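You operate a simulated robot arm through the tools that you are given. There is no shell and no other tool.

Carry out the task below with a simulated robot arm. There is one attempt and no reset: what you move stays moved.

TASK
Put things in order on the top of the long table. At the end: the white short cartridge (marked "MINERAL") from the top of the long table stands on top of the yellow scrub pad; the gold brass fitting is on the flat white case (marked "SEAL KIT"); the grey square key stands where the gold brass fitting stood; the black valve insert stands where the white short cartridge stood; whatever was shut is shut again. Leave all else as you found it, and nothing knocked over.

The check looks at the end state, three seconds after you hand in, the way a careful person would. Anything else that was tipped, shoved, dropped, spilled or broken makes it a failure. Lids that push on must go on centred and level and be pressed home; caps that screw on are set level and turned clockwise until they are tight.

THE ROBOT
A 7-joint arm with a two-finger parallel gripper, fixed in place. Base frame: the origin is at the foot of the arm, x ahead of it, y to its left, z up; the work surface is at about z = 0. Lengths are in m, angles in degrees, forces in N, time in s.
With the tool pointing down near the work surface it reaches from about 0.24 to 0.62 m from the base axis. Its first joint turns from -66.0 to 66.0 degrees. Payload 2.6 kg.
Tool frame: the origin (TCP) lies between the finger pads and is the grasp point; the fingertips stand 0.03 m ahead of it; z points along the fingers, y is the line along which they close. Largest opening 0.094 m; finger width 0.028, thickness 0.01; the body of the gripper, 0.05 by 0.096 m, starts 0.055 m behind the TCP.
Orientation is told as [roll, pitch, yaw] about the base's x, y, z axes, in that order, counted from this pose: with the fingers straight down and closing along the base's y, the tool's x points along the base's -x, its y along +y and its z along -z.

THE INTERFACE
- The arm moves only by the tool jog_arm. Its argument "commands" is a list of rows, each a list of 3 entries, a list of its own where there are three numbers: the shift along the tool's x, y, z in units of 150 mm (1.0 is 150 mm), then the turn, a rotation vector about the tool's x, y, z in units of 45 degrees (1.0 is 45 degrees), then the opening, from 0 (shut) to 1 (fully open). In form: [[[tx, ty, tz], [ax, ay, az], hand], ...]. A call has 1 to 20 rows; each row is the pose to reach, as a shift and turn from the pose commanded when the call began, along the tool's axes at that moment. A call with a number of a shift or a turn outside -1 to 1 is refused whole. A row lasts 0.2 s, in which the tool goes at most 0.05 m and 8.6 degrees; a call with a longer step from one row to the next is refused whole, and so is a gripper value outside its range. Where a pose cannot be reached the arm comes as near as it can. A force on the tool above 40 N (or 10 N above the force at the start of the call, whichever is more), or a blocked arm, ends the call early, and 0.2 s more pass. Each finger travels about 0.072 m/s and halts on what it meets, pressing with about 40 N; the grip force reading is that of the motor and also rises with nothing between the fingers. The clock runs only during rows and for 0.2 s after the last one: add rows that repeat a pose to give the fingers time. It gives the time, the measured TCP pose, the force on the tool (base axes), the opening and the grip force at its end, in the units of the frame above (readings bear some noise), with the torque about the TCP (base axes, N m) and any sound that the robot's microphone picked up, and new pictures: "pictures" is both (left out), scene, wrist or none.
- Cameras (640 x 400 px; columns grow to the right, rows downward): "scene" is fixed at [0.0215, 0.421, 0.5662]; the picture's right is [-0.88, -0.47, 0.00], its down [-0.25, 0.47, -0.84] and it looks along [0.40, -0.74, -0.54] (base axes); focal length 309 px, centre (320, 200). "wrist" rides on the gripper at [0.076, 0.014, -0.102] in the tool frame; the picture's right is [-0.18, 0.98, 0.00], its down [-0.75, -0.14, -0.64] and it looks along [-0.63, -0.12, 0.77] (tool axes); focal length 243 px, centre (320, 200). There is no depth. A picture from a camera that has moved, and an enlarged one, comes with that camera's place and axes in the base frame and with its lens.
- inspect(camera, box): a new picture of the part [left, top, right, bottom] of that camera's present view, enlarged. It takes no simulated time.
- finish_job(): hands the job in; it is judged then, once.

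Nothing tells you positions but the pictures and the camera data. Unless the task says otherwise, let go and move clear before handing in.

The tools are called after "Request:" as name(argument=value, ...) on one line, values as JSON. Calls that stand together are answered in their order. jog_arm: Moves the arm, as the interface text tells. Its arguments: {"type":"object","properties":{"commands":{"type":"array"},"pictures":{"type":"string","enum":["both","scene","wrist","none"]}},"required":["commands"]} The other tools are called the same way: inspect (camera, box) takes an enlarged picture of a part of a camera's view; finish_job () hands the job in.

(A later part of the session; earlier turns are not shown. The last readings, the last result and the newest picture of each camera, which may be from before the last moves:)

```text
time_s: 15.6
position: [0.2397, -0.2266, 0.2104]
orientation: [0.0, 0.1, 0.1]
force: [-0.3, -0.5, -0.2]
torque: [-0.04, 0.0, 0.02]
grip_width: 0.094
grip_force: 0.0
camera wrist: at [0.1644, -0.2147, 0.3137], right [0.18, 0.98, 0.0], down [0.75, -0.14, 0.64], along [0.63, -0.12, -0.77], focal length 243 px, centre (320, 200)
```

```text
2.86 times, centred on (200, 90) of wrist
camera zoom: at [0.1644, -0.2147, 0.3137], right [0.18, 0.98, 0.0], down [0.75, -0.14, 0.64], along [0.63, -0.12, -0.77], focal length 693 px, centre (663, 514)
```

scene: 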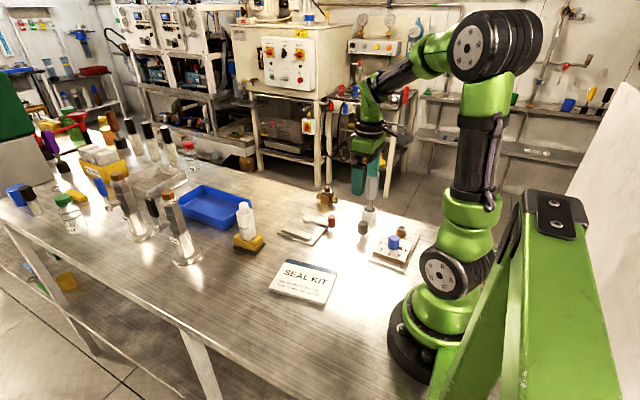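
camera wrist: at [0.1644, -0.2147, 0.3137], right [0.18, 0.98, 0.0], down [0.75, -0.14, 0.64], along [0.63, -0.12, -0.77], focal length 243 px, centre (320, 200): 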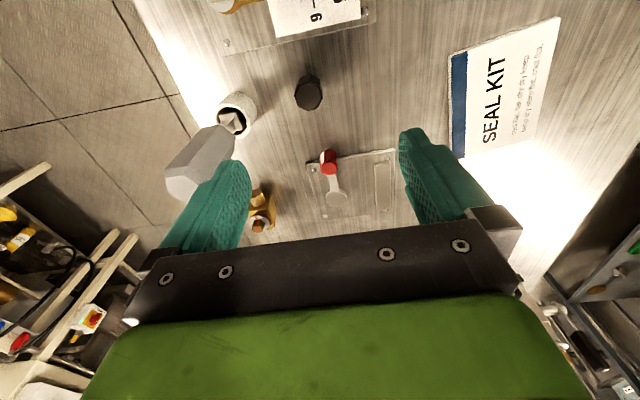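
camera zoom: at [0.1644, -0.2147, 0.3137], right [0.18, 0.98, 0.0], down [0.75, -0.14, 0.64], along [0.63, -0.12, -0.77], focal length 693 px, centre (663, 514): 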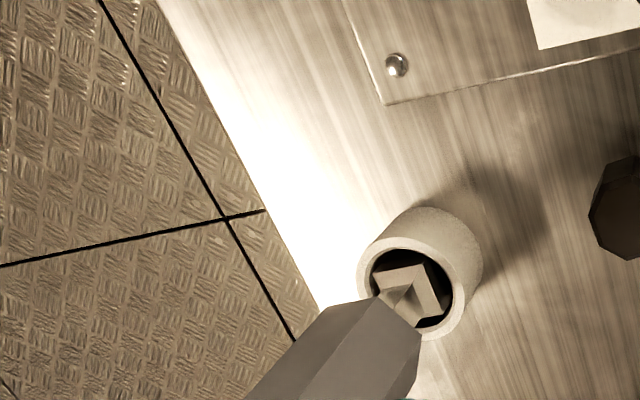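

The insert has an octagonal black head about 3 cm wide, top near z=0.052, on a thin stem at about (0.240, -0.240). I'll come lower with a narrower opening to keep clear of the key.

Request:
jog_arm(commands=[[[0, -0.04, 0.1], [0, 0, 0], 0.75], [[0, -0.077, 0.3], [0, 0, 0], 0.7], [[0, -0.077, 0.5], [0, 0, 0], 0.7], [[0, -0.077, 0.5], [0, 0, 0], 0.7]])

Request:
inspect(camera="wrist", box=[240, 60, 400, 200])

Request:
inspect(camera="scene", box=[330, 170, 420, 270])

```text
time_s: 16.6
position: [0.2411, -0.2408, 0.1338]
orientation: [0.0, 0.0, -0.1]
force: [0.3, -0.3, 1.0]
torque: [0.0, 0.02, -0.02]
grip_width: 0.0659
grip_force: 0.1
camera wrist: at [0.1641, -0.2271, 0.2361], right [0.18, 0.98, 0.0], down [0.75, -0.14, 0.64], along [0.63, -0.12, -0.77], focal length 243 px, centre (320, 200)
```

scene: 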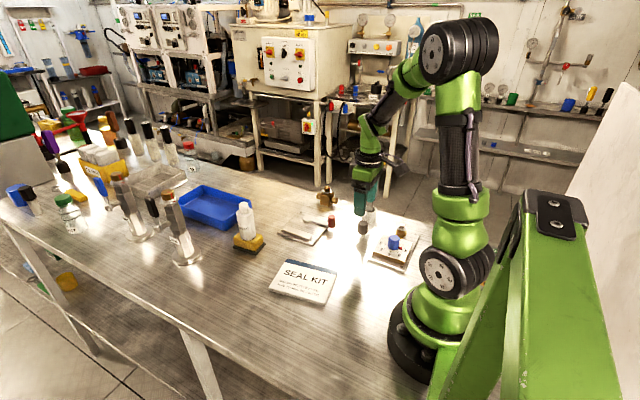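
wrist: 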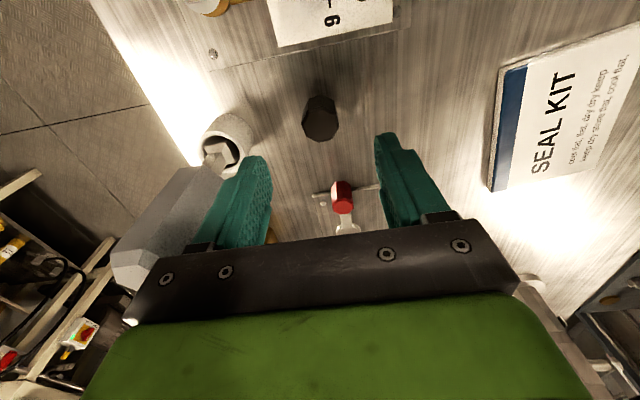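

```text
2.86 times, centred on (320, 130) of wrist
camera zoom: at [0.1641, -0.2271, 0.2361], right [0.18, 0.98, 0.0], down [0.75, -0.14, 0.64], along [0.63, -0.12, -0.77], focal length 693 px, centre (320, 400)
```

zoom: 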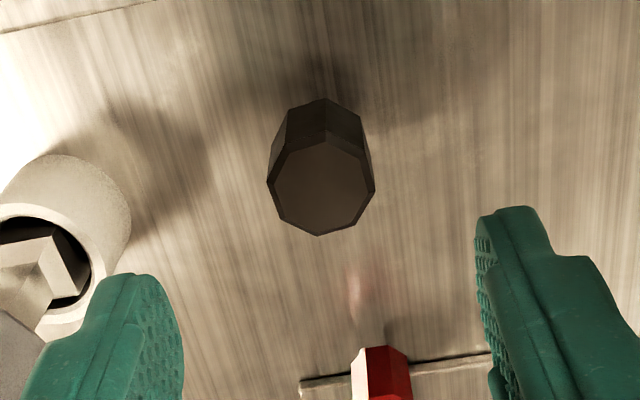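

```text
4.00 times, centred on (375, 220) of scene
camera zoom: at [0.0215, 0.421, 0.5662], right [-0.88, -0.47, 0.0], down [-0.25, 0.47, -0.84], along [0.4, -0.74, -0.54], focal length 1234 px, centre (100, 120)
```

zoom: 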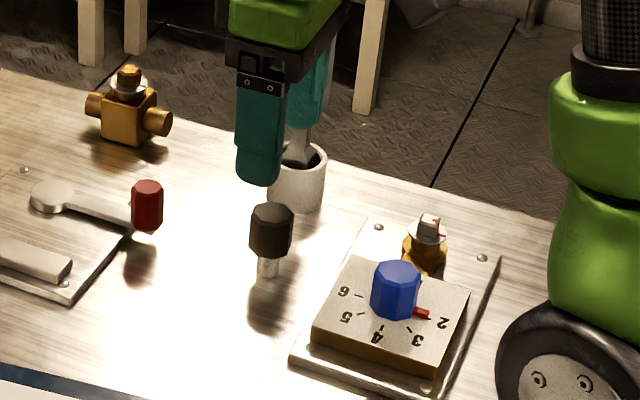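

The insert is centred under the hand at about (0.241, -0.242). I'll descend to z≈0.04 so the pads straddle the head.

Request:
jog_arm(commands=[[[-0.007, -0.005, 0.2], [0, 0, 0], 0.7], [[-0.007, -0.005, 0.4], [0, 0, 0], 0.7], [[-0.007, -0.005, 0.62], [0, 0, 0], 0.7], [[-0.007, -0.005, 0.62], [0, 0, 0], 0.7]])

Request:
inspect(camera="wrist", box=[240, 90, 400, 230])

Request:
inspect(camera="scene", box=[330, 170, 420, 270])

```text
time_s: 17.6
position: [0.2428, -0.2411, 0.0404]
orientation: [-0.1, 0.0, 0.0]
force: [0.1, -0.5, 0.2]
torque: [-0.05, 0.03, 0.01]
grip_width: 0.0659
grip_force: 0.0
camera wrist: at [0.167, -0.227, 0.1431], right [0.18, 0.98, 0.0], down [0.75, -0.14, 0.64], along [0.63, -0.12, -0.77], focal length 243 px, centre (320, 200)
```

scene: 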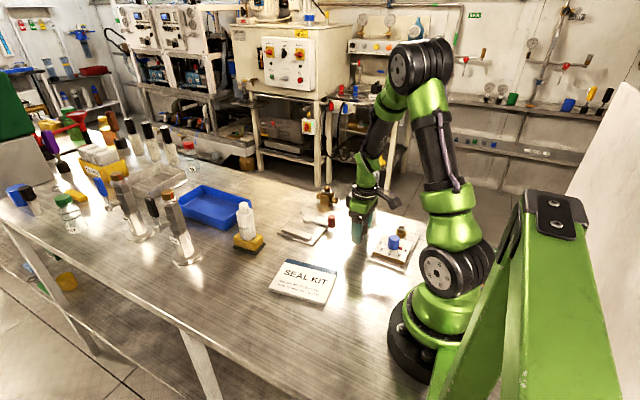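
wrist: 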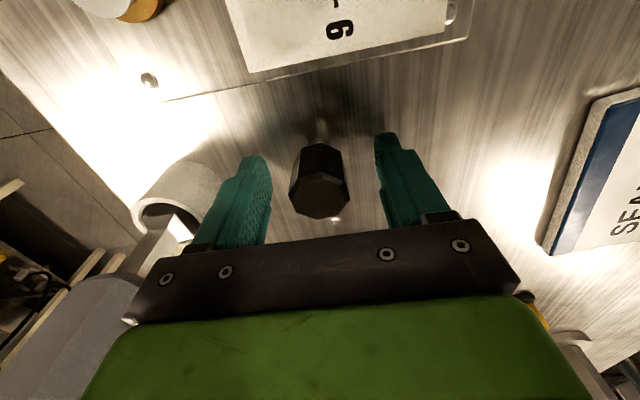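

```text
2.86 times, centred on (320, 160) of wrist
camera zoom: at [0.167, -0.227, 0.1431], right [0.18, 0.98, 0.0], down [0.75, -0.14, 0.64], along [0.63, -0.12, -0.77], focal length 693 px, centre (320, 314)
```

zoom: 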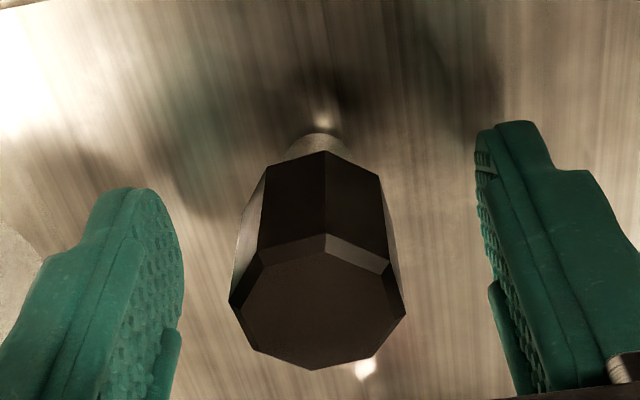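

```text
4.00 times, centred on (375, 220) of scene
camera zoom: at [0.0215, 0.421, 0.5662], right [-0.88, -0.47, 0.0], down [-0.25, 0.47, -0.84], along [0.4, -0.74, -0.54], focal length 1234 px, centre (100, 120)
```

zoom: 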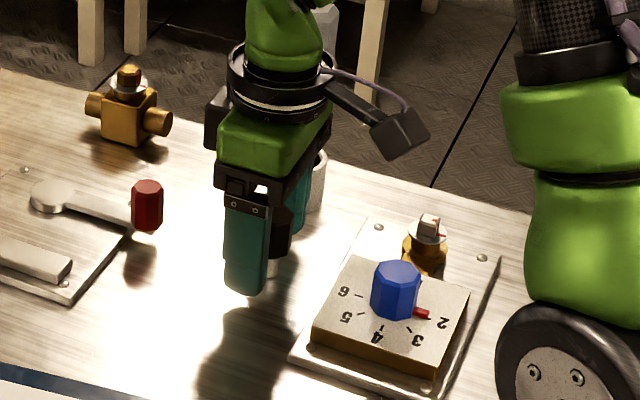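

The head's flats are about 7° off the closing line, so I'll turn the hand 7° to match and then close.

Request:
jog_arm(commands=[[[0, 0, 0], [0, 0, -0.08], 0.7], [[0, 0, 0], [0, 0, -0.156], 0.7], [[0, 0, 0], [0, 0, -0.156], 0.5], [[0, 0, 0], [0, 0, -0.156], 0.35], [[0, 0, 0], [0, 0, -0.156], 0.2], [[0, 0, 0], [0, 0, -0.156], 0.2], [[0, 0, 0], [0, 0, -0.156], 0.2]])

Request:
inspect(camera="wrist", box=[240, 90, 400, 230])

```text
time_s: 19.2
position: [0.2418, -0.2404, 0.0412]
orientation: [0.0, 0.0, 7.0]
force: [-0.6, 0.0, 1.1]
torque: [0.06, 0.04, -0.02]
grip_width: 0.0271
grip_force: 40.1
camera wrist: at [0.1648, -0.237, 0.1442], right [0.06, 1.0, 0.0], down [0.77, -0.05, 0.64], along [0.64, -0.04, -0.77], focal length 243 px, centre (320, 200)
```

scene: 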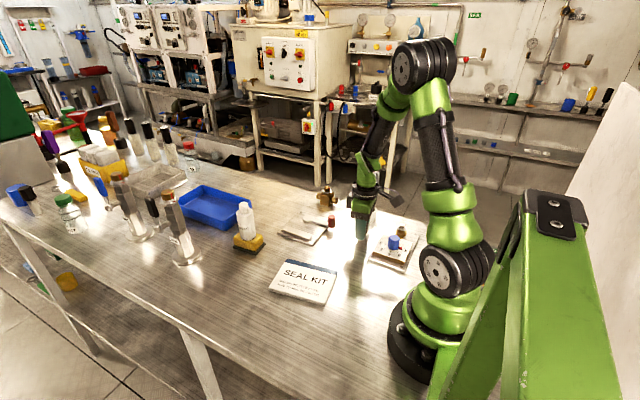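
wrist: 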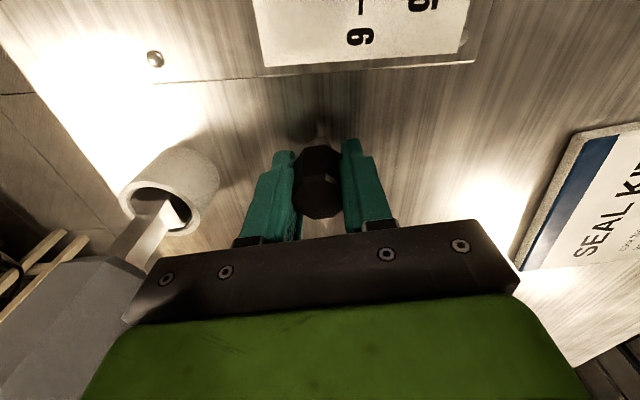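

```text
2.86 times, centred on (320, 160) of wrist
camera zoom: at [0.1648, -0.237, 0.1442], right [0.06, 1.0, 0.0], down [0.77, -0.05, 0.64], along [0.64, -0.04, -0.77], focal length 693 px, centre (320, 314)
```

zoom: 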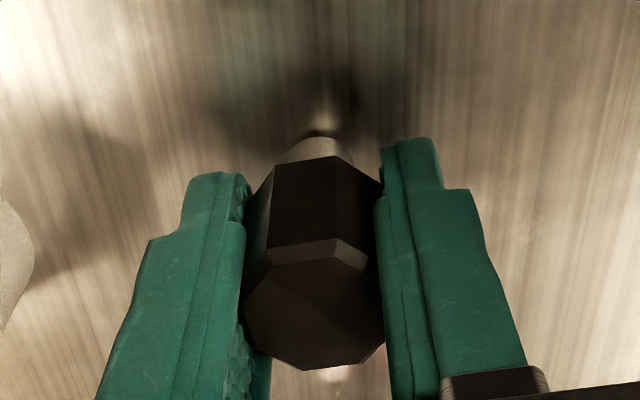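

The insert is gripped (width 0.027). I'll lift it, straighten the yaw, and carry it toward the cartridge's old spot.

Request:
jog_arm(commands=[[[0, 0, -0.1], [0, 0, 0], 0.2], [[0, 0, -0.3], [0, 0, 0], 0.2], [[0, 0, -0.6], [0, 0, 0], 0.2], [[0, 0, -0.9], [0, 0, 0], 0.2], [[-0.2, 0.15, -0.9], [0, 0, 0.05], 0.2], [[-0.4, 0.3, -0.9], [0, 0, 0.1], 0.2], [[-0.57, 0.45, -0.9], [0, 0, 0.156], 0.2], [[-0.743, 0.581, -0.9], [0, 0, 0.156], 0.2], [[-0.743, 0.581, -0.9], [0, 0, 0.156], 0.2]])

```text
time_s: 21.2
position: [0.3442, -0.1402, 0.1778]
orientation: [0.0, 0.0, 0.0]
force: [-0.5, 1.0, 0.0]
torque: [0.02, 0.01, 0.01]
grip_width: 0.0271
grip_force: 40.0
camera wrist: at [0.2676, -0.1274, 0.2802], right [0.18, 0.98, 0.0], down [0.75, -0.14, 0.64], along [0.63, -0.12, -0.77], focal length 243 px, centre (320, 200)
```

scene: 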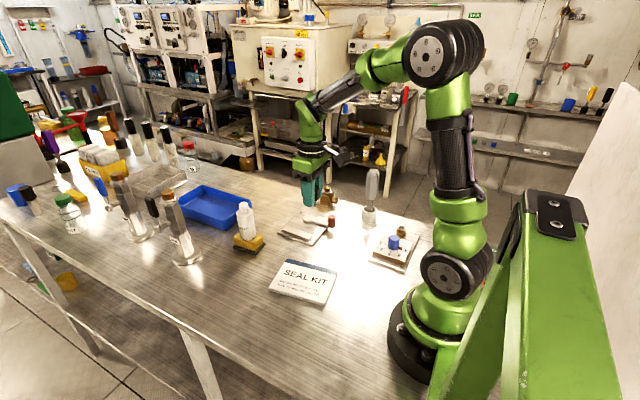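
wrist: 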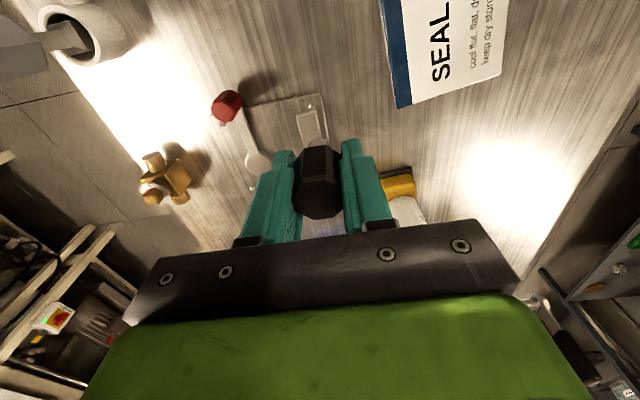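

Request:
jog_arm(commands=[[[-0.06, 0.22, 0], [0, 0, 0], 0.2], [[-0.12, 0.44, 0], [0, 0, 0], 0.2], [[-0.18, 0.66, 0], [0, 0, 0], 0.2], [[-0.24, 0.88, 0], [0, 0, 0], 0.2], [[-0.28, 1.0, 0], [0, 0, 0], 0.2], [[-0.28, 1.0, 0], [0, 0, 0], 0.2]], pictures="none")

```text
time_s: 22.6
position: [0.3835, 0.0103, 0.1779]
orientation: [0.0, 0.0, -0.1]
force: [0.4, 0.4, -0.4]
torque: [0.01, 0.0, -0.01]
grip_width: 0.0269
grip_force: 39.9
```

Request:
jog_arm(commands=[[[-0.06, 0.2, 0], [0, 0, 0], 0.2], [[-0.12, 0.4, 0], [0, 0, 0], 0.2], [[-0.18, 0.6, 0], [0, 0, 0], 0.2], [[-0.22, 0.733, 0], [0, 0, 0], 0.2], [[-0.22, 0.733, 0.25], [0, 0, 0], 0.2], [[-0.22, 0.733, 0.5], [0, 0, 0], 0.2], [[-0.22, 0.733, 0.5], [0, 0, 0], 0.2], [[-0.22, 0.733, 0.5], [0, 0, 0], 0.2]])

Request:
inspect(camera="scene", box=[180, 240, 270, 330])

Request:
inspect(camera="wrist", box=[240, 90, 400, 230])

```text
time_s: 24.4
position: [0.416, 0.1179, 0.1032]
orientation: [0.0, -0.1, 0.0]
force: [-0.2, -0.1, -0.5]
torque: [0.0, 0.05, 0.02]
grip_width: 0.0268
grip_force: 40.3
camera wrist: at [0.3393, 0.1322, 0.206], right [0.18, 0.98, 0.0], down [0.75, -0.14, 0.64], along [0.63, -0.12, -0.77], focal length 243 px, centre (320, 200)
```

scene: 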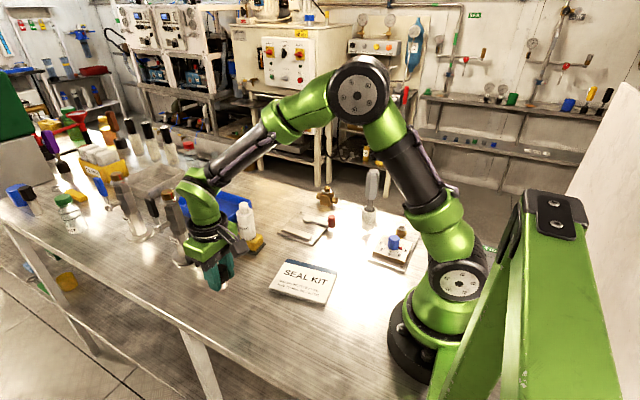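
wrist: 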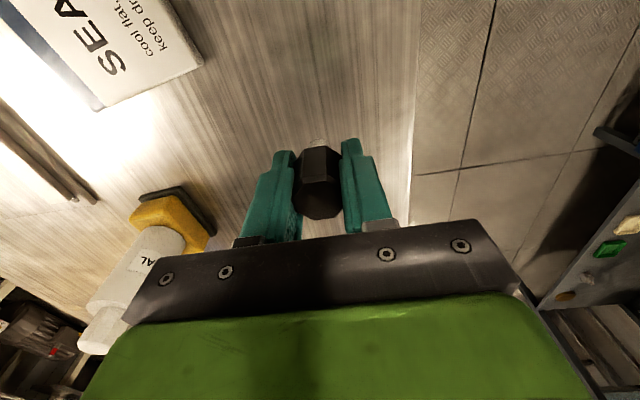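

```text
4.44 times, centred on (225, 285) of scene
camera zoom: at [0.0215, 0.421, 0.5662], right [-0.88, -0.47, 0.0], down [-0.25, 0.47, -0.84], along [0.4, -0.74, -0.54], focal length 1372 px, centre (742, -178)
```

zoom: 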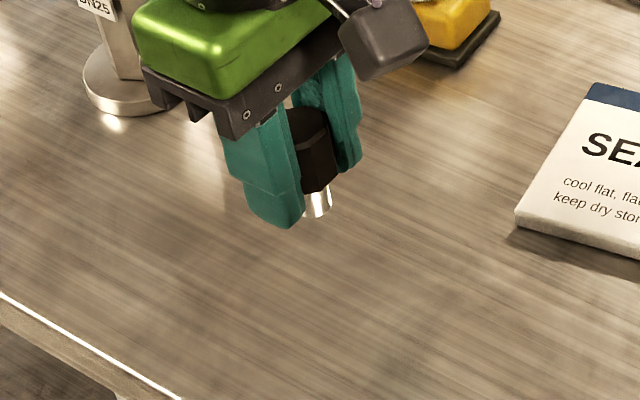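

```text
2.86 times, centred on (320, 160) of wrist
camera zoom: at [0.3393, 0.1322, 0.206], right [0.18, 0.98, 0.0], down [0.75, -0.14, 0.64], along [0.63, -0.12, -0.77], focal length 693 px, centre (320, 314)
```

zoom: 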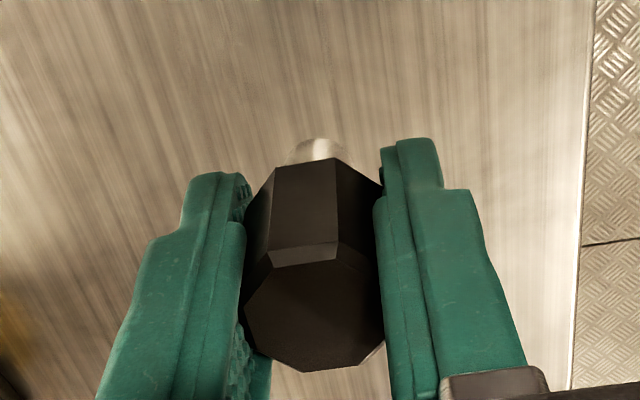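

The insert hangs upright about 6 cm over the old cartridge spot. I'll correct the last 2 mm and descend to just above the table.

Request:
jog_arm(commands=[[[-0.017, 0.007, 0.15], [0, 0, 0], 0.2], [[-0.017, 0.007, 0.3], [0, 0, 0], 0.2], [[-0.017, 0.007, 0.387], [0, 0, 0], 0.2], [[-0.017, 0.007, 0.387], [0, 0, 0], 0.2]], pictures="none")

Request:
inspect(camera="scene", box=[195, 255, 255, 320])

```text
time_s: 25.4
position: [0.4177, 0.1209, 0.0442]
orientation: [0.0, 0.1, 0.0]
force: [0.1, 0.7, -0.2]
torque: [0.01, -0.01, 0.01]
grip_width: 0.0269
grip_force: 39.8
```

```text
6.15 times, centred on (225, 288) of scene
camera zoom: at [0.0215, 0.421, 0.5662], right [-0.88, -0.47, 0.0], down [-0.25, 0.47, -0.84], along [0.4, -0.74, -0.54], focal length 1899 px, centre (905, -338)
```

zoom: 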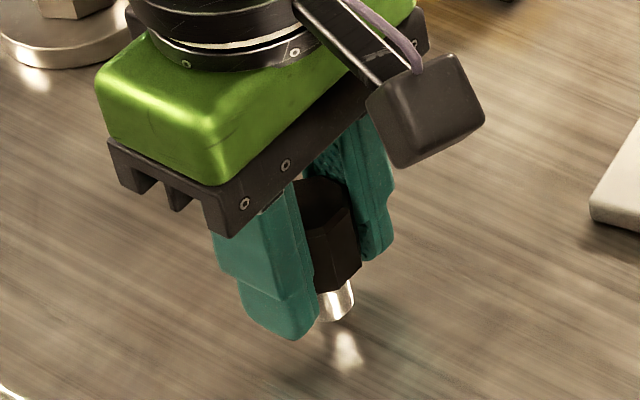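

Comparing with the first picture, the stem foot is about 3 mm off the cartridge's old centre. I'll shift it and lower to contact.

Request:
jog_arm(commands=[[[-0.017, 0.007, 0], [0, 0, 0], 0.2], [[-0.017, 0.007, 0.01], [0, 0, 0], 0.2], [[-0.017, 0.007, 0.0167], [0, 0, 0], 0.2], [[-0.017, 0.007, 0.0167], [0, 0, 0], 0.2]], pictures="none")

Request:
inspect(camera="scene", box=[195, 255, 255, 320])

```text
time_s: 26.4
position: [0.4209, 0.1218, 0.0416]
orientation: [0.0, -0.1, 0.0]
force: [-0.5, 0.4, 0.8]
torque: [-0.01, -0.03, 0.01]
grip_width: 0.0272
grip_force: 40.1
```

```text
6.15 times, centred on (225, 288) of scene
camera zoom: at [0.0215, 0.421, 0.5662], right [-0.88, -0.47, 0.0], down [-0.25, 0.47, -0.84], along [0.4, -0.74, -0.54], focal length 1899 px, centre (905, -338)
```

zoom: 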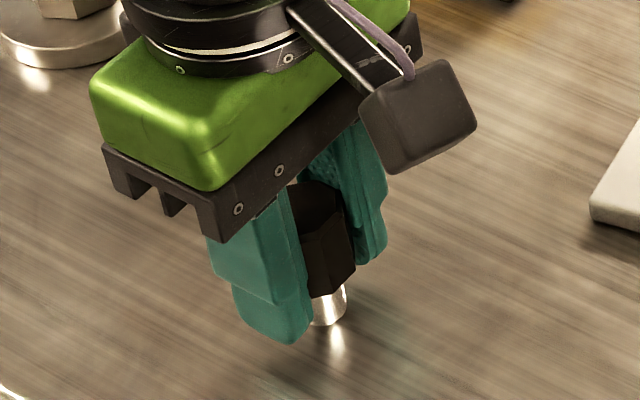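

Request:
jog_arm(commands=[[[0, 0, 0.005], [0, 0, 0], 0.2], [[0, 0, 0.01], [0, 0, 0], 0.2], [[0, 0, 0.01], [0, 0, 0], 0.2]], pictures="none")

```text
time_s: 27.2
position: [0.4226, 0.1215, 0.0408]
orientation: [0.0, -0.1, 0.0]
force: [-6.0, 0.4, 17.8]
torque: [-0.01, 0.25, 0.0]
grip_width: 0.0269
grip_force: 39.7
```

Contact reached at about 18 N. I'll ease off, open slowly, and check that it stands.

Request:
jog_arm(commands=[[[0, 0, -0.004], [0, 0, 0], 0.2], [[0, 0, -0.006], [0, 0, 0], 0.2], [[0, 0, -0.006], [0, 0, 0], 0.32], [[0, 0, -0.006], [0, 0, 0], 0.45], [[0, 0, -0.006], [0, 0, 0], 0.6], [[0, 0, -0.006], [0, 0, 0], 0.7], [[0, 0, -0.006], [0, 0, 0], 0.7]])

Request:
inspect(camera="scene", box=[195, 255, 255, 320])

Request:
inspect(camera="wrist", box=[240, 90, 400, 230])

```text
time_s: 28.8
position: [0.4219, 0.1212, 0.0413]
orientation: [0.0, 0.0, 0.0]
force: [0.1, -0.3, 0.3]
torque: [0.01, 0.0, 0.01]
grip_width: 0.066
grip_force: 0.1
camera wrist: at [0.3453, 0.1341, 0.1439], right [0.18, 0.98, 0.0], down [0.75, -0.14, 0.64], along [0.63, -0.12, -0.77], focal length 243 px, centre (320, 200)
```

scene: 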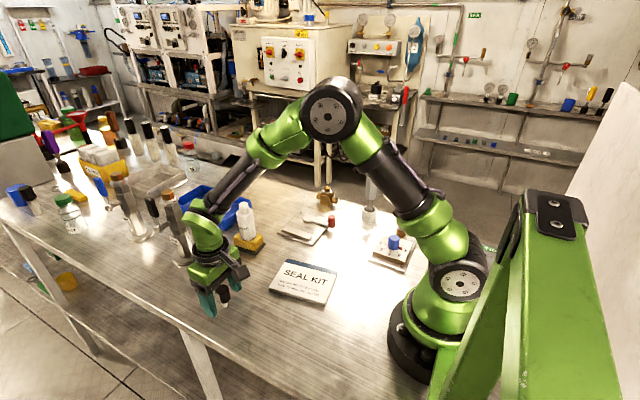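
wrist: 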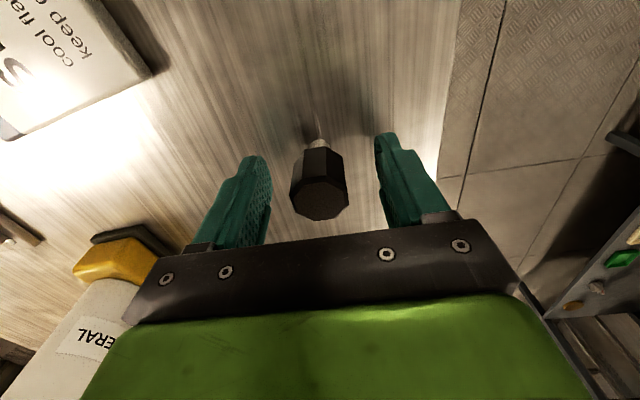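

```text
6.15 times, centred on (225, 288) of scene
camera zoom: at [0.0215, 0.421, 0.5662], right [-0.88, -0.47, 0.0], down [-0.25, 0.47, -0.84], along [0.4, -0.74, -0.54], focal length 1899 px, centre (905, -338)
```

zoom: 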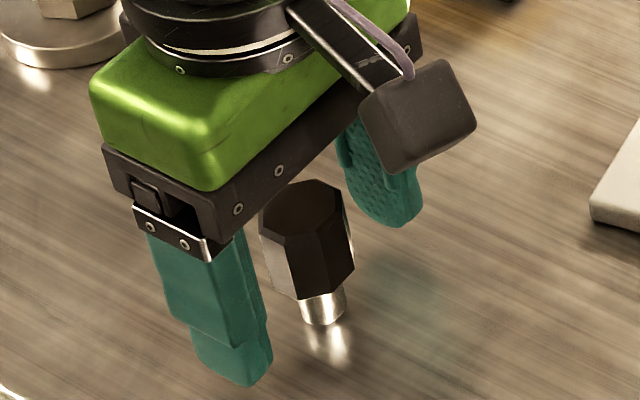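

```text
2.86 times, centred on (320, 160) of wrist
camera zoom: at [0.3453, 0.1341, 0.1439], right [0.18, 0.98, 0.0], down [0.75, -0.14, 0.64], along [0.63, -0.12, -0.77], focal length 693 px, centre (320, 314)
```

zoom: 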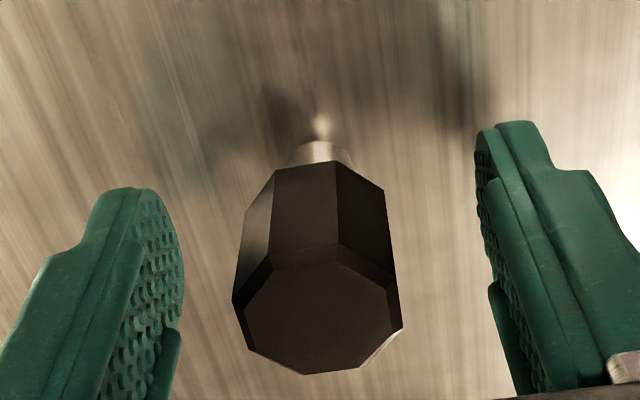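

The insert stands upright on the old spot. I'll rise and travel toward the brass fitting.

Request:
jog_arm(commands=[[[0, 0, -0.15], [0, 0, 0], 0.7], [[0, 0, -0.4], [0, 0, 0], 0.7], [[0, 0, -0.7], [0, 0, 0], 0.8], [[0, 0, -1.0], [0, 0, 0], 0.9], [[0, -0.25, -1.0], [0, 0, 0], 1], [[0.05, -0.5, -1.0], [0, 0, 0], 1], [[0.1, -0.75, -1.0], [0, 0, 0], 1], [[0.15, -1.0, -1.0], [0, 0, 0], 1], [[0.15, -1.0, -1.0], [0, 0, 0], 1]], pictures="scene")

Request:
inspect(camera="scene", box=[190, 190, 310, 330])

```text
time_s: 30.8
position: [0.3985, -0.0306, 0.1905]
orientation: [0.0, -0.1, 0.1]
force: [-0.1, -0.1, 0.4]
torque: [-0.03, 0.02, 0.02]
grip_width: 0.094
grip_force: 0.0
```

scene: 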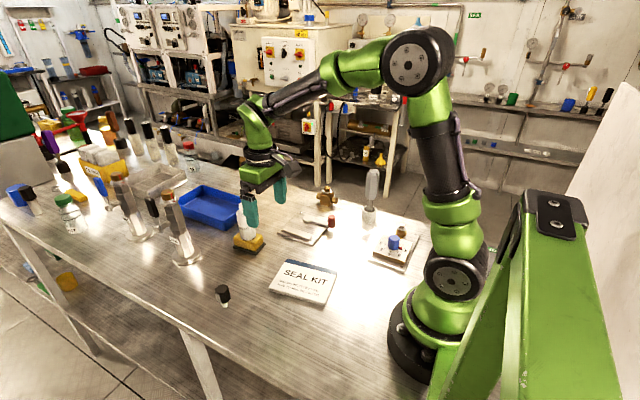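

```text
2.86 times, centred on (250, 260) of scene
camera zoom: at [0.0215, 0.421, 0.5662], right [-0.88, -0.47, 0.0], down [-0.25, 0.47, -0.84], along [0.4, -0.74, -0.54], focal length 882 px, centre (520, 29)
```

zoom: 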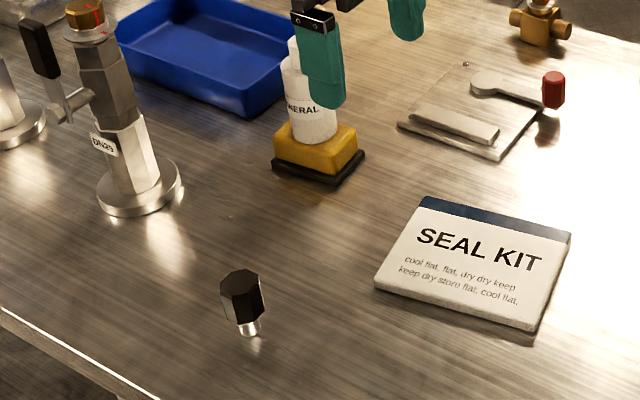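

Request:
jog_arm(commands=[[[0, -0.25, -0.05], [0, 0, 0], 1], [[0, -0.5, -0.1], [0, 0, 0], 1], [[0, -0.75, -0.1], [0, 0, 0], 1], [[0, -1.0, -0.1], [0, 0, 0], 1], [[0, -1.0, -0.1], [0, 0, 0], 1]], pictures="none")

Request:
jog_arm(commands=[[[0, -0.25, 0], [0, 0, 0], 1], [[0, -0.5, 0], [0, 0, 0], 1], [[0, -0.75, 0], [0, 0, 0], 1], [[-0.02, -0.95, 0], [0, 0, 0], 1], [[-0.02, -0.95, 0], [0, 0, 0], 1]])

Request:
inspect(camera="wrist", box=[240, 20, 400, 160])

```text
time_s: 32.0
position: [0.3972, -0.1795, 0.207]
orientation: [0.1, 0.0, 0.0]
force: [0.6, 0.8, 0.2]
torque: [0.05, 0.02, -0.02]
grip_width: 0.0939
grip_force: 0.1
```

```text
time_s: 33.2
position: [0.4042, -0.3213, 0.2062]
orientation: [0.0, -0.1, 0.0]
force: [-0.2, 0.4, 0.3]
torque: [0.02, 0.01, -0.03]
grip_width: 0.094
grip_force: 0.1
camera wrist: at [0.3269, -0.3087, 0.3087], right [0.18, 0.98, 0.0], down [0.75, -0.14, 0.64], along [0.63, -0.12, -0.77], focal length 243 px, centre (320, 200)
```

scene: 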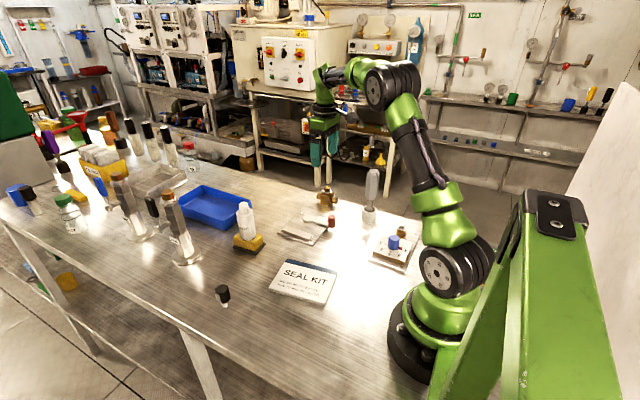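
wrist: 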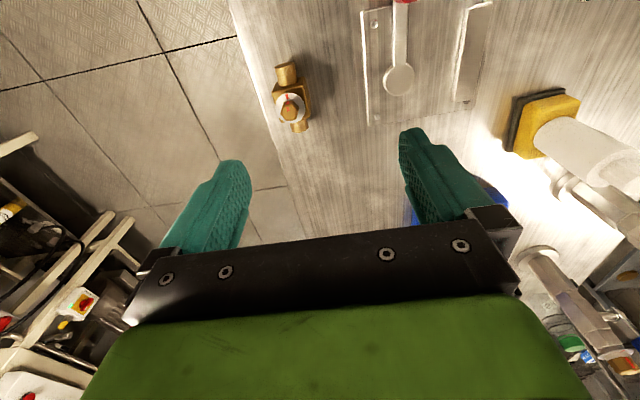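

```text
2.86 times, centred on (320, 90) of wrist
camera zoom: at [0.3269, -0.3087, 0.3087], right [0.18, 0.98, 0.0], down [0.75, -0.14, 0.64], along [0.63, -0.12, -0.77], focal length 693 px, centre (320, 514)
```

zoom: 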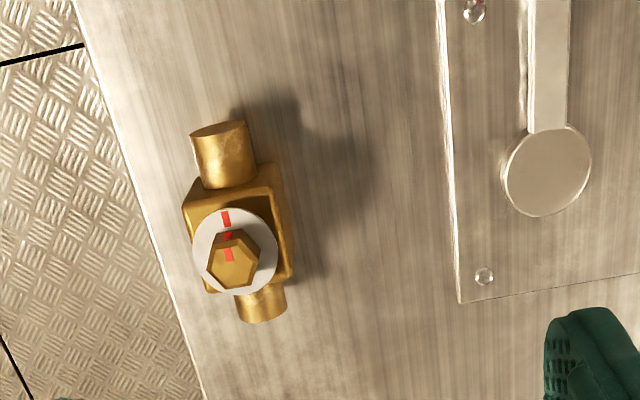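

The fitting's side stubs run along x, and its cube body is about 3.6 cm wide, centred near (0.410, -0.356). I'll come lower over it to confirm.

Request:
jog_arm(commands=[[[-0.02, -0.1, 0], [0, 0, 0], 1], [[-0.047, -0.22, 0.1], [0, 0, 0], 0.9], [[-0.047, -0.22, 0.3], [0, 0, 0], 0.8], [[-0.047, -0.22, 0.5], [0, 0, 0], 0.8], [[-0.047, -0.22, 0.5], [0, 0, 0], 0.8]])

Request:
inspect(camera="wrist", box=[240, 50, 400, 200])

Request:
inspect(camera="scene", box=[290, 165, 360, 225])

```text
time_s: 34.4
position: [0.4096, -0.3544, 0.1303]
orientation: [-0.1, 0.0, 0.1]
force: [-0.2, 0.5, 0.4]
torque: [0.0, 0.03, 0.01]
grip_width: 0.075
grip_force: 0.0
camera wrist: at [0.334, -0.3407, 0.2337], right [0.18, 0.98, 0.0], down [0.75, -0.14, 0.64], along [0.63, -0.12, -0.77], focal length 243 px, centre (320, 200)
```

scene: 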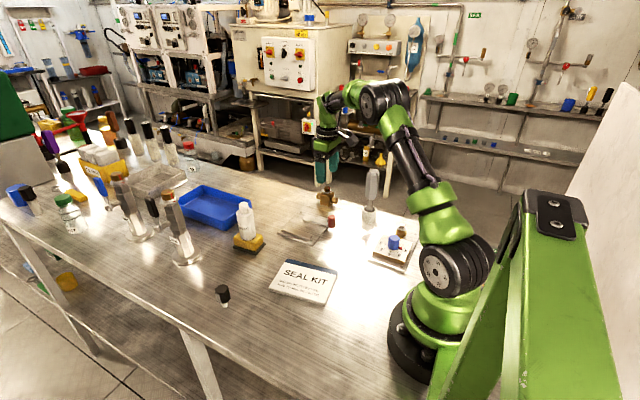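
wrist: 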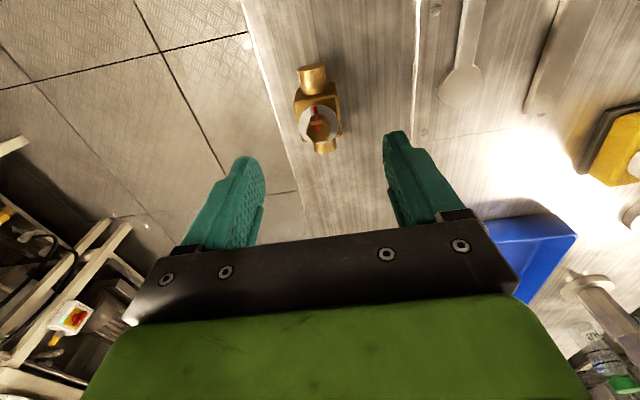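

```text
2.67 times, centred on (320, 125) of wrist
camera zoom: at [0.334, -0.3407, 0.2337], right [0.18, 0.98, 0.0], down [0.75, -0.14, 0.64], along [0.63, -0.12, -0.77], focal length 647 px, centre (320, 400)
```

zoom: 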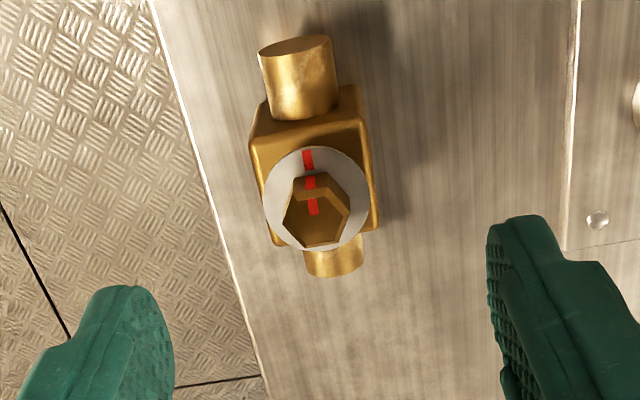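

```text
6.67 times, centred on (325, 195) of scene
camera zoom: at [0.0215, 0.421, 0.5662], right [-0.88, -0.47, 0.0], down [-0.25, 0.47, -0.84], along [0.4, -0.74, -0.54], focal length 2058 px, centre (287, 233)
```

zoom: 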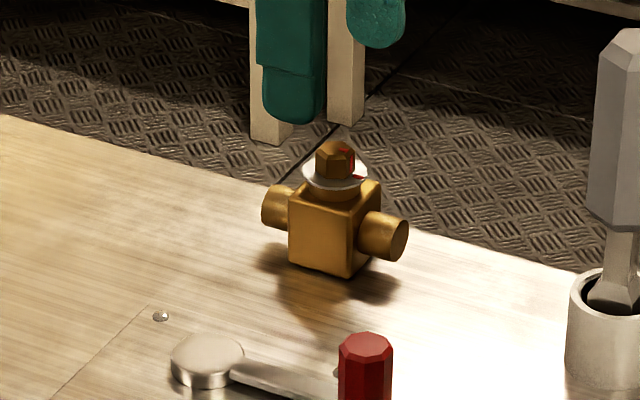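

The fitting's cube is axis-aligned, spanning x 0.393–0.426 and y -0.373 to -0.340, with its top cap at about 0.06. I'll descend and close on the cube.

Request:
jog_arm(commands=[[[0, -0.011, 0.2], [0, 0, 0], 0.7], [[0, -0.011, 0.4], [0, 0, 0], 0.7], [[0, -0.011, 0.62], [0, 0, 0], 0.7], [[0, -0.011, 0.62], [0, 0, 0], 0.7]])

Request:
inspect(camera="wrist", box=[240, 80, 400, 230])

Request:
inspect(camera="scene", box=[290, 165, 360, 225])

```text
time_s: 35.4
position: [0.4077, -0.3534, 0.0391]
orientation: [-0.1, 0.0, 0.0]
force: [0.2, -0.8, 0.0]
torque: [0.03, -0.05, -0.02]
grip_width: 0.0656
grip_force: 0.0
camera wrist: at [0.3323, -0.341, 0.1417], right [0.18, 0.98, 0.0], down [0.75, -0.14, 0.64], along [0.63, -0.12, -0.77], focal length 243 px, centre (320, 200)
```

scene: 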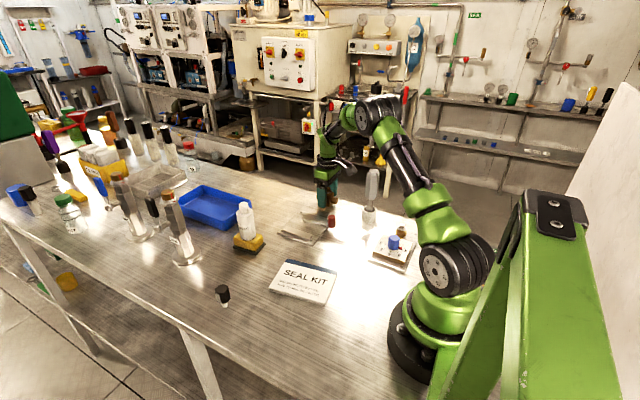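
wrist: 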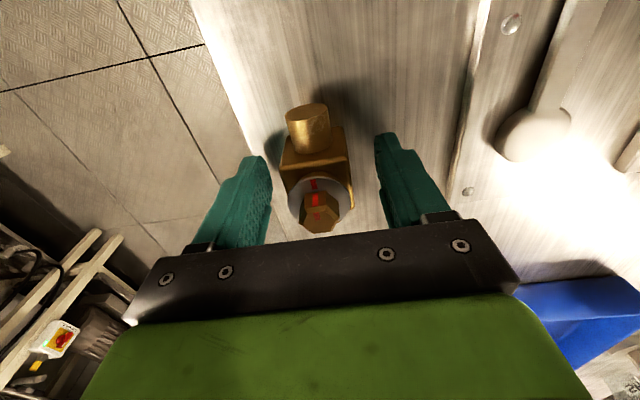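

```text
2.67 times, centred on (320, 155) of wrist
camera zoom: at [0.3323, -0.341, 0.1417], right [0.18, 0.98, 0.0], down [0.75, -0.14, 0.64], along [0.63, -0.12, -0.77], focal length 647 px, centre (320, 320)
```

zoom: 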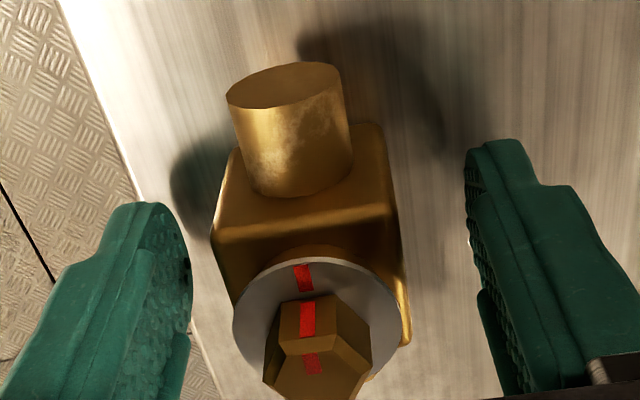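

```text
6.67 times, centred on (325, 195) of scene
camera zoom: at [0.0215, 0.421, 0.5662], right [-0.88, -0.47, 0.0], down [-0.25, 0.47, -0.84], along [0.4, -0.74, -0.54], focal length 2058 px, centre (287, 233)
```

zoom: 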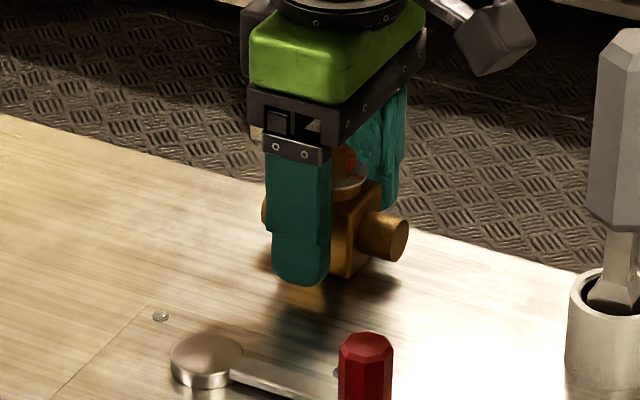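

The pads straddle the cube. Closing now.

Request:
jog_arm(commands=[[[-0.007, -0.008, 0], [0, 0, 0], 0.6], [[-0.007, -0.008, 0], [0, 0, 0], 0.45], [[-0.007, -0.008, 0], [0, 0, 0], 0.25], [[-0.007, -0.008, 0], [0, 0, 0], 0.25], [[-0.007, -0.008, 0], [0, 0, 0], 0.25]])

Request:
inspect(camera="wrist", box=[240, 80, 400, 230])

```text
time_s: 36.6
position: [0.4092, -0.3551, 0.0374]
orientation: [-0.1, 0.0, 0.0]
force: [0.8, -0.3, 0.6]
torque: [0.05, -0.04, 0.01]
grip_width: 0.04
grip_force: 39.1
camera wrist: at [0.3339, -0.3428, 0.1414], right [0.18, 0.98, 0.0], down [0.75, -0.14, 0.64], along [0.63, -0.12, -0.77], focal length 243 px, centre (320, 200)
```

scene: 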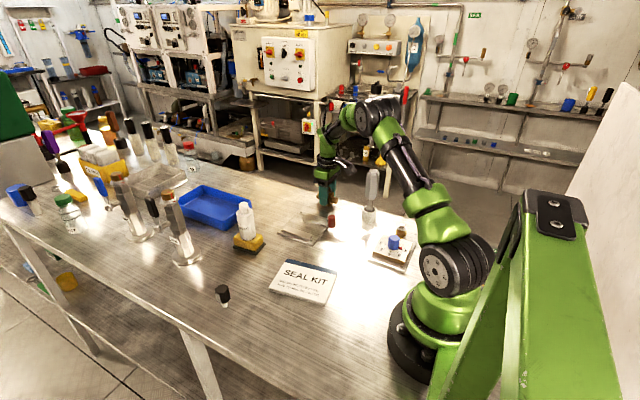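
wrist: 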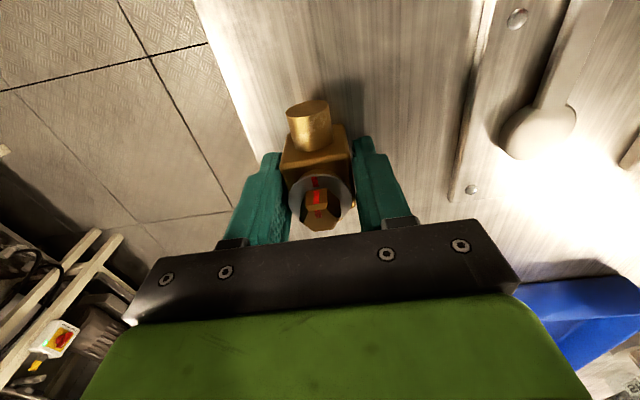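

```text
2.67 times, centred on (320, 155) of wrist
camera zoom: at [0.3339, -0.3428, 0.1414], right [0.18, 0.98, 0.0], down [0.75, -0.14, 0.64], along [0.63, -0.12, -0.77], focal length 647 px, centre (320, 320)
```

zoom: 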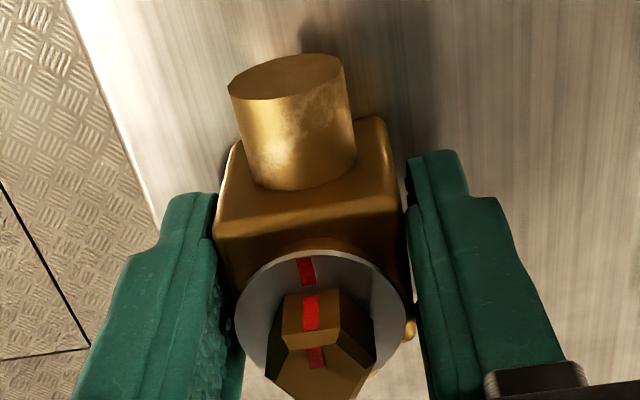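

The fitting is gripped at width 0.040. I'll lift it and travel toward the SEAL KIT case.

Request:
jog_arm(commands=[[[0, 0, -0.1], [0, 0, 0], 0.25], [[0, 0, -0.3], [0, 0, 0], 0.25], [[0, 0, -0.6], [0, 0, 0], 0.25], [[0, 0, -0.9], [0, 0, 0], 0.25], [[0.1, 0.25, -0.9], [0, 0, 0], 0.25], [[0.2, 0.5, -0.9], [0, 0, 0], 0.25], [[0.3, 0.75, -0.9], [0, 0, 0], 0.25], [[0.4, 1.0, -0.9], [0, 0, 0], 0.25], [[0.4, 1.0, -0.9], [0, 0, 0], 0.25]])

Request:
inspect(camera="scene", box=[255, 165, 425, 310])

```text
time_s: 38.6
position: [0.3487, -0.2064, 0.1723]
orientation: [-0.1, 0.1, 0.0]
force: [-0.7, -0.1, -3.4]
torque: [0.0, 0.01, -0.02]
grip_width: 0.0401
grip_force: 39.7
camera wrist: at [0.2725, -0.1933, 0.2758], right [0.18, 0.98, 0.0], down [0.75, -0.14, 0.64], along [0.63, -0.12, -0.77], focal length 243 px, centre (320, 200)
```

scene: 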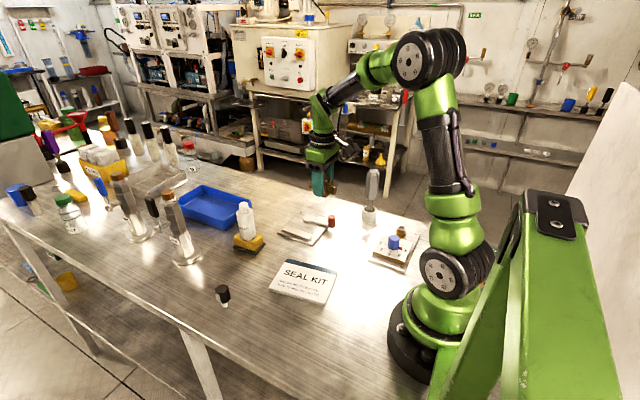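
wrist: 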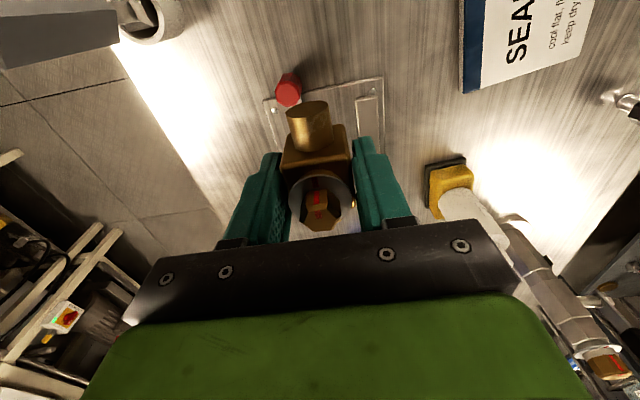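

```text
2.76 times, centred on (340, 238) of scene
camera zoom: at [0.0215, 0.421, 0.5662], right [-0.88, -0.47, 0.0], down [-0.25, 0.47, -0.84], along [0.4, -0.74, -0.54], focal length 851 px, centre (265, 97)
```

zoom: 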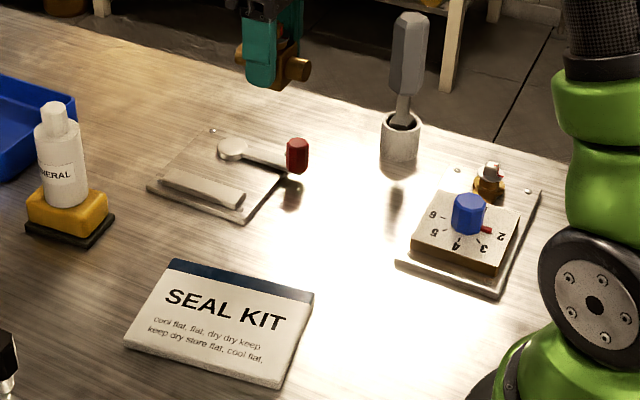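

The case centre is near (0.297, -0.013) with its top at about 0.013. I'll carry the fitting over it.

Request:
jog_arm(commands=[[[0.06, 0.25, 0], [0, 0, 0], 0.25], [[0.12, 0.5, 0], [0, 0, 0], 0.25], [[0.2, 0.75, 0], [0, 0, 0], 0.25], [[0.3, 1.0, 0], [0, 0, 0], 0.25], [[0.3, 1.0, 0], [0, 0, 0], 0.25]])

Request:
inspect(camera="wrist", box=[200, 0, 520, 200])

```text
time_s: 39.8
position: [0.3052, -0.0579, 0.1728]
orientation: [0.1, 0.0, 0.0]
force: [-0.7, -0.4, -3.4]
torque: [-0.02, 0.02, 0.04]
grip_width: 0.0401
grip_force: 40.3
camera wrist: at [0.23, -0.0439, 0.2768], right [0.18, 0.98, 0.0], down [0.75, -0.14, 0.64], along [0.63, -0.12, -0.77], focal length 243 px, centre (320, 200)
```

scene: 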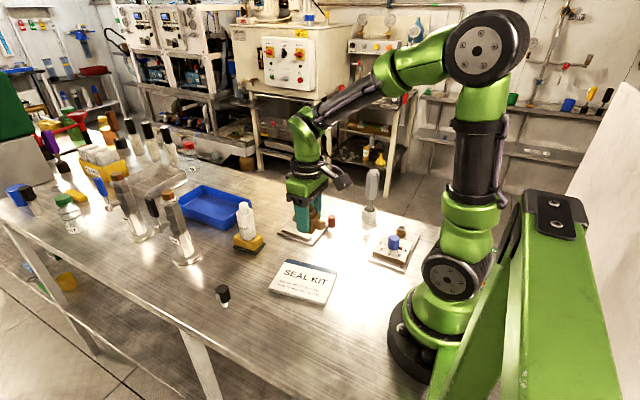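
wrist: 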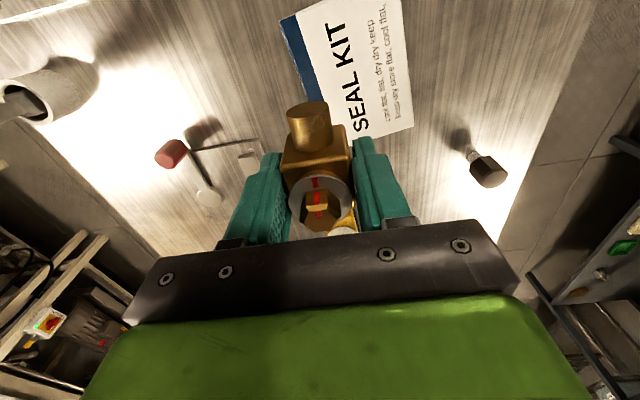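

```text
2.00 times, centred on (360, 100) of wrist
camera zoom: at [0.23, -0.0439, 0.2768], right [0.18, 0.98, 0.0], down [0.75, -0.14, 0.64], along [0.63, -0.12, -0.77], focal length 485 px, centre (240, 400)
```

zoom: 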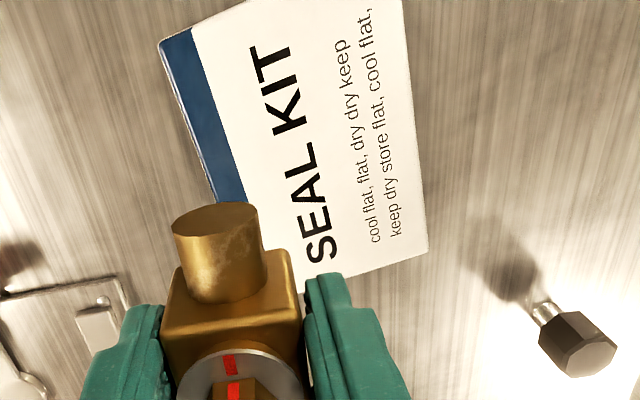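

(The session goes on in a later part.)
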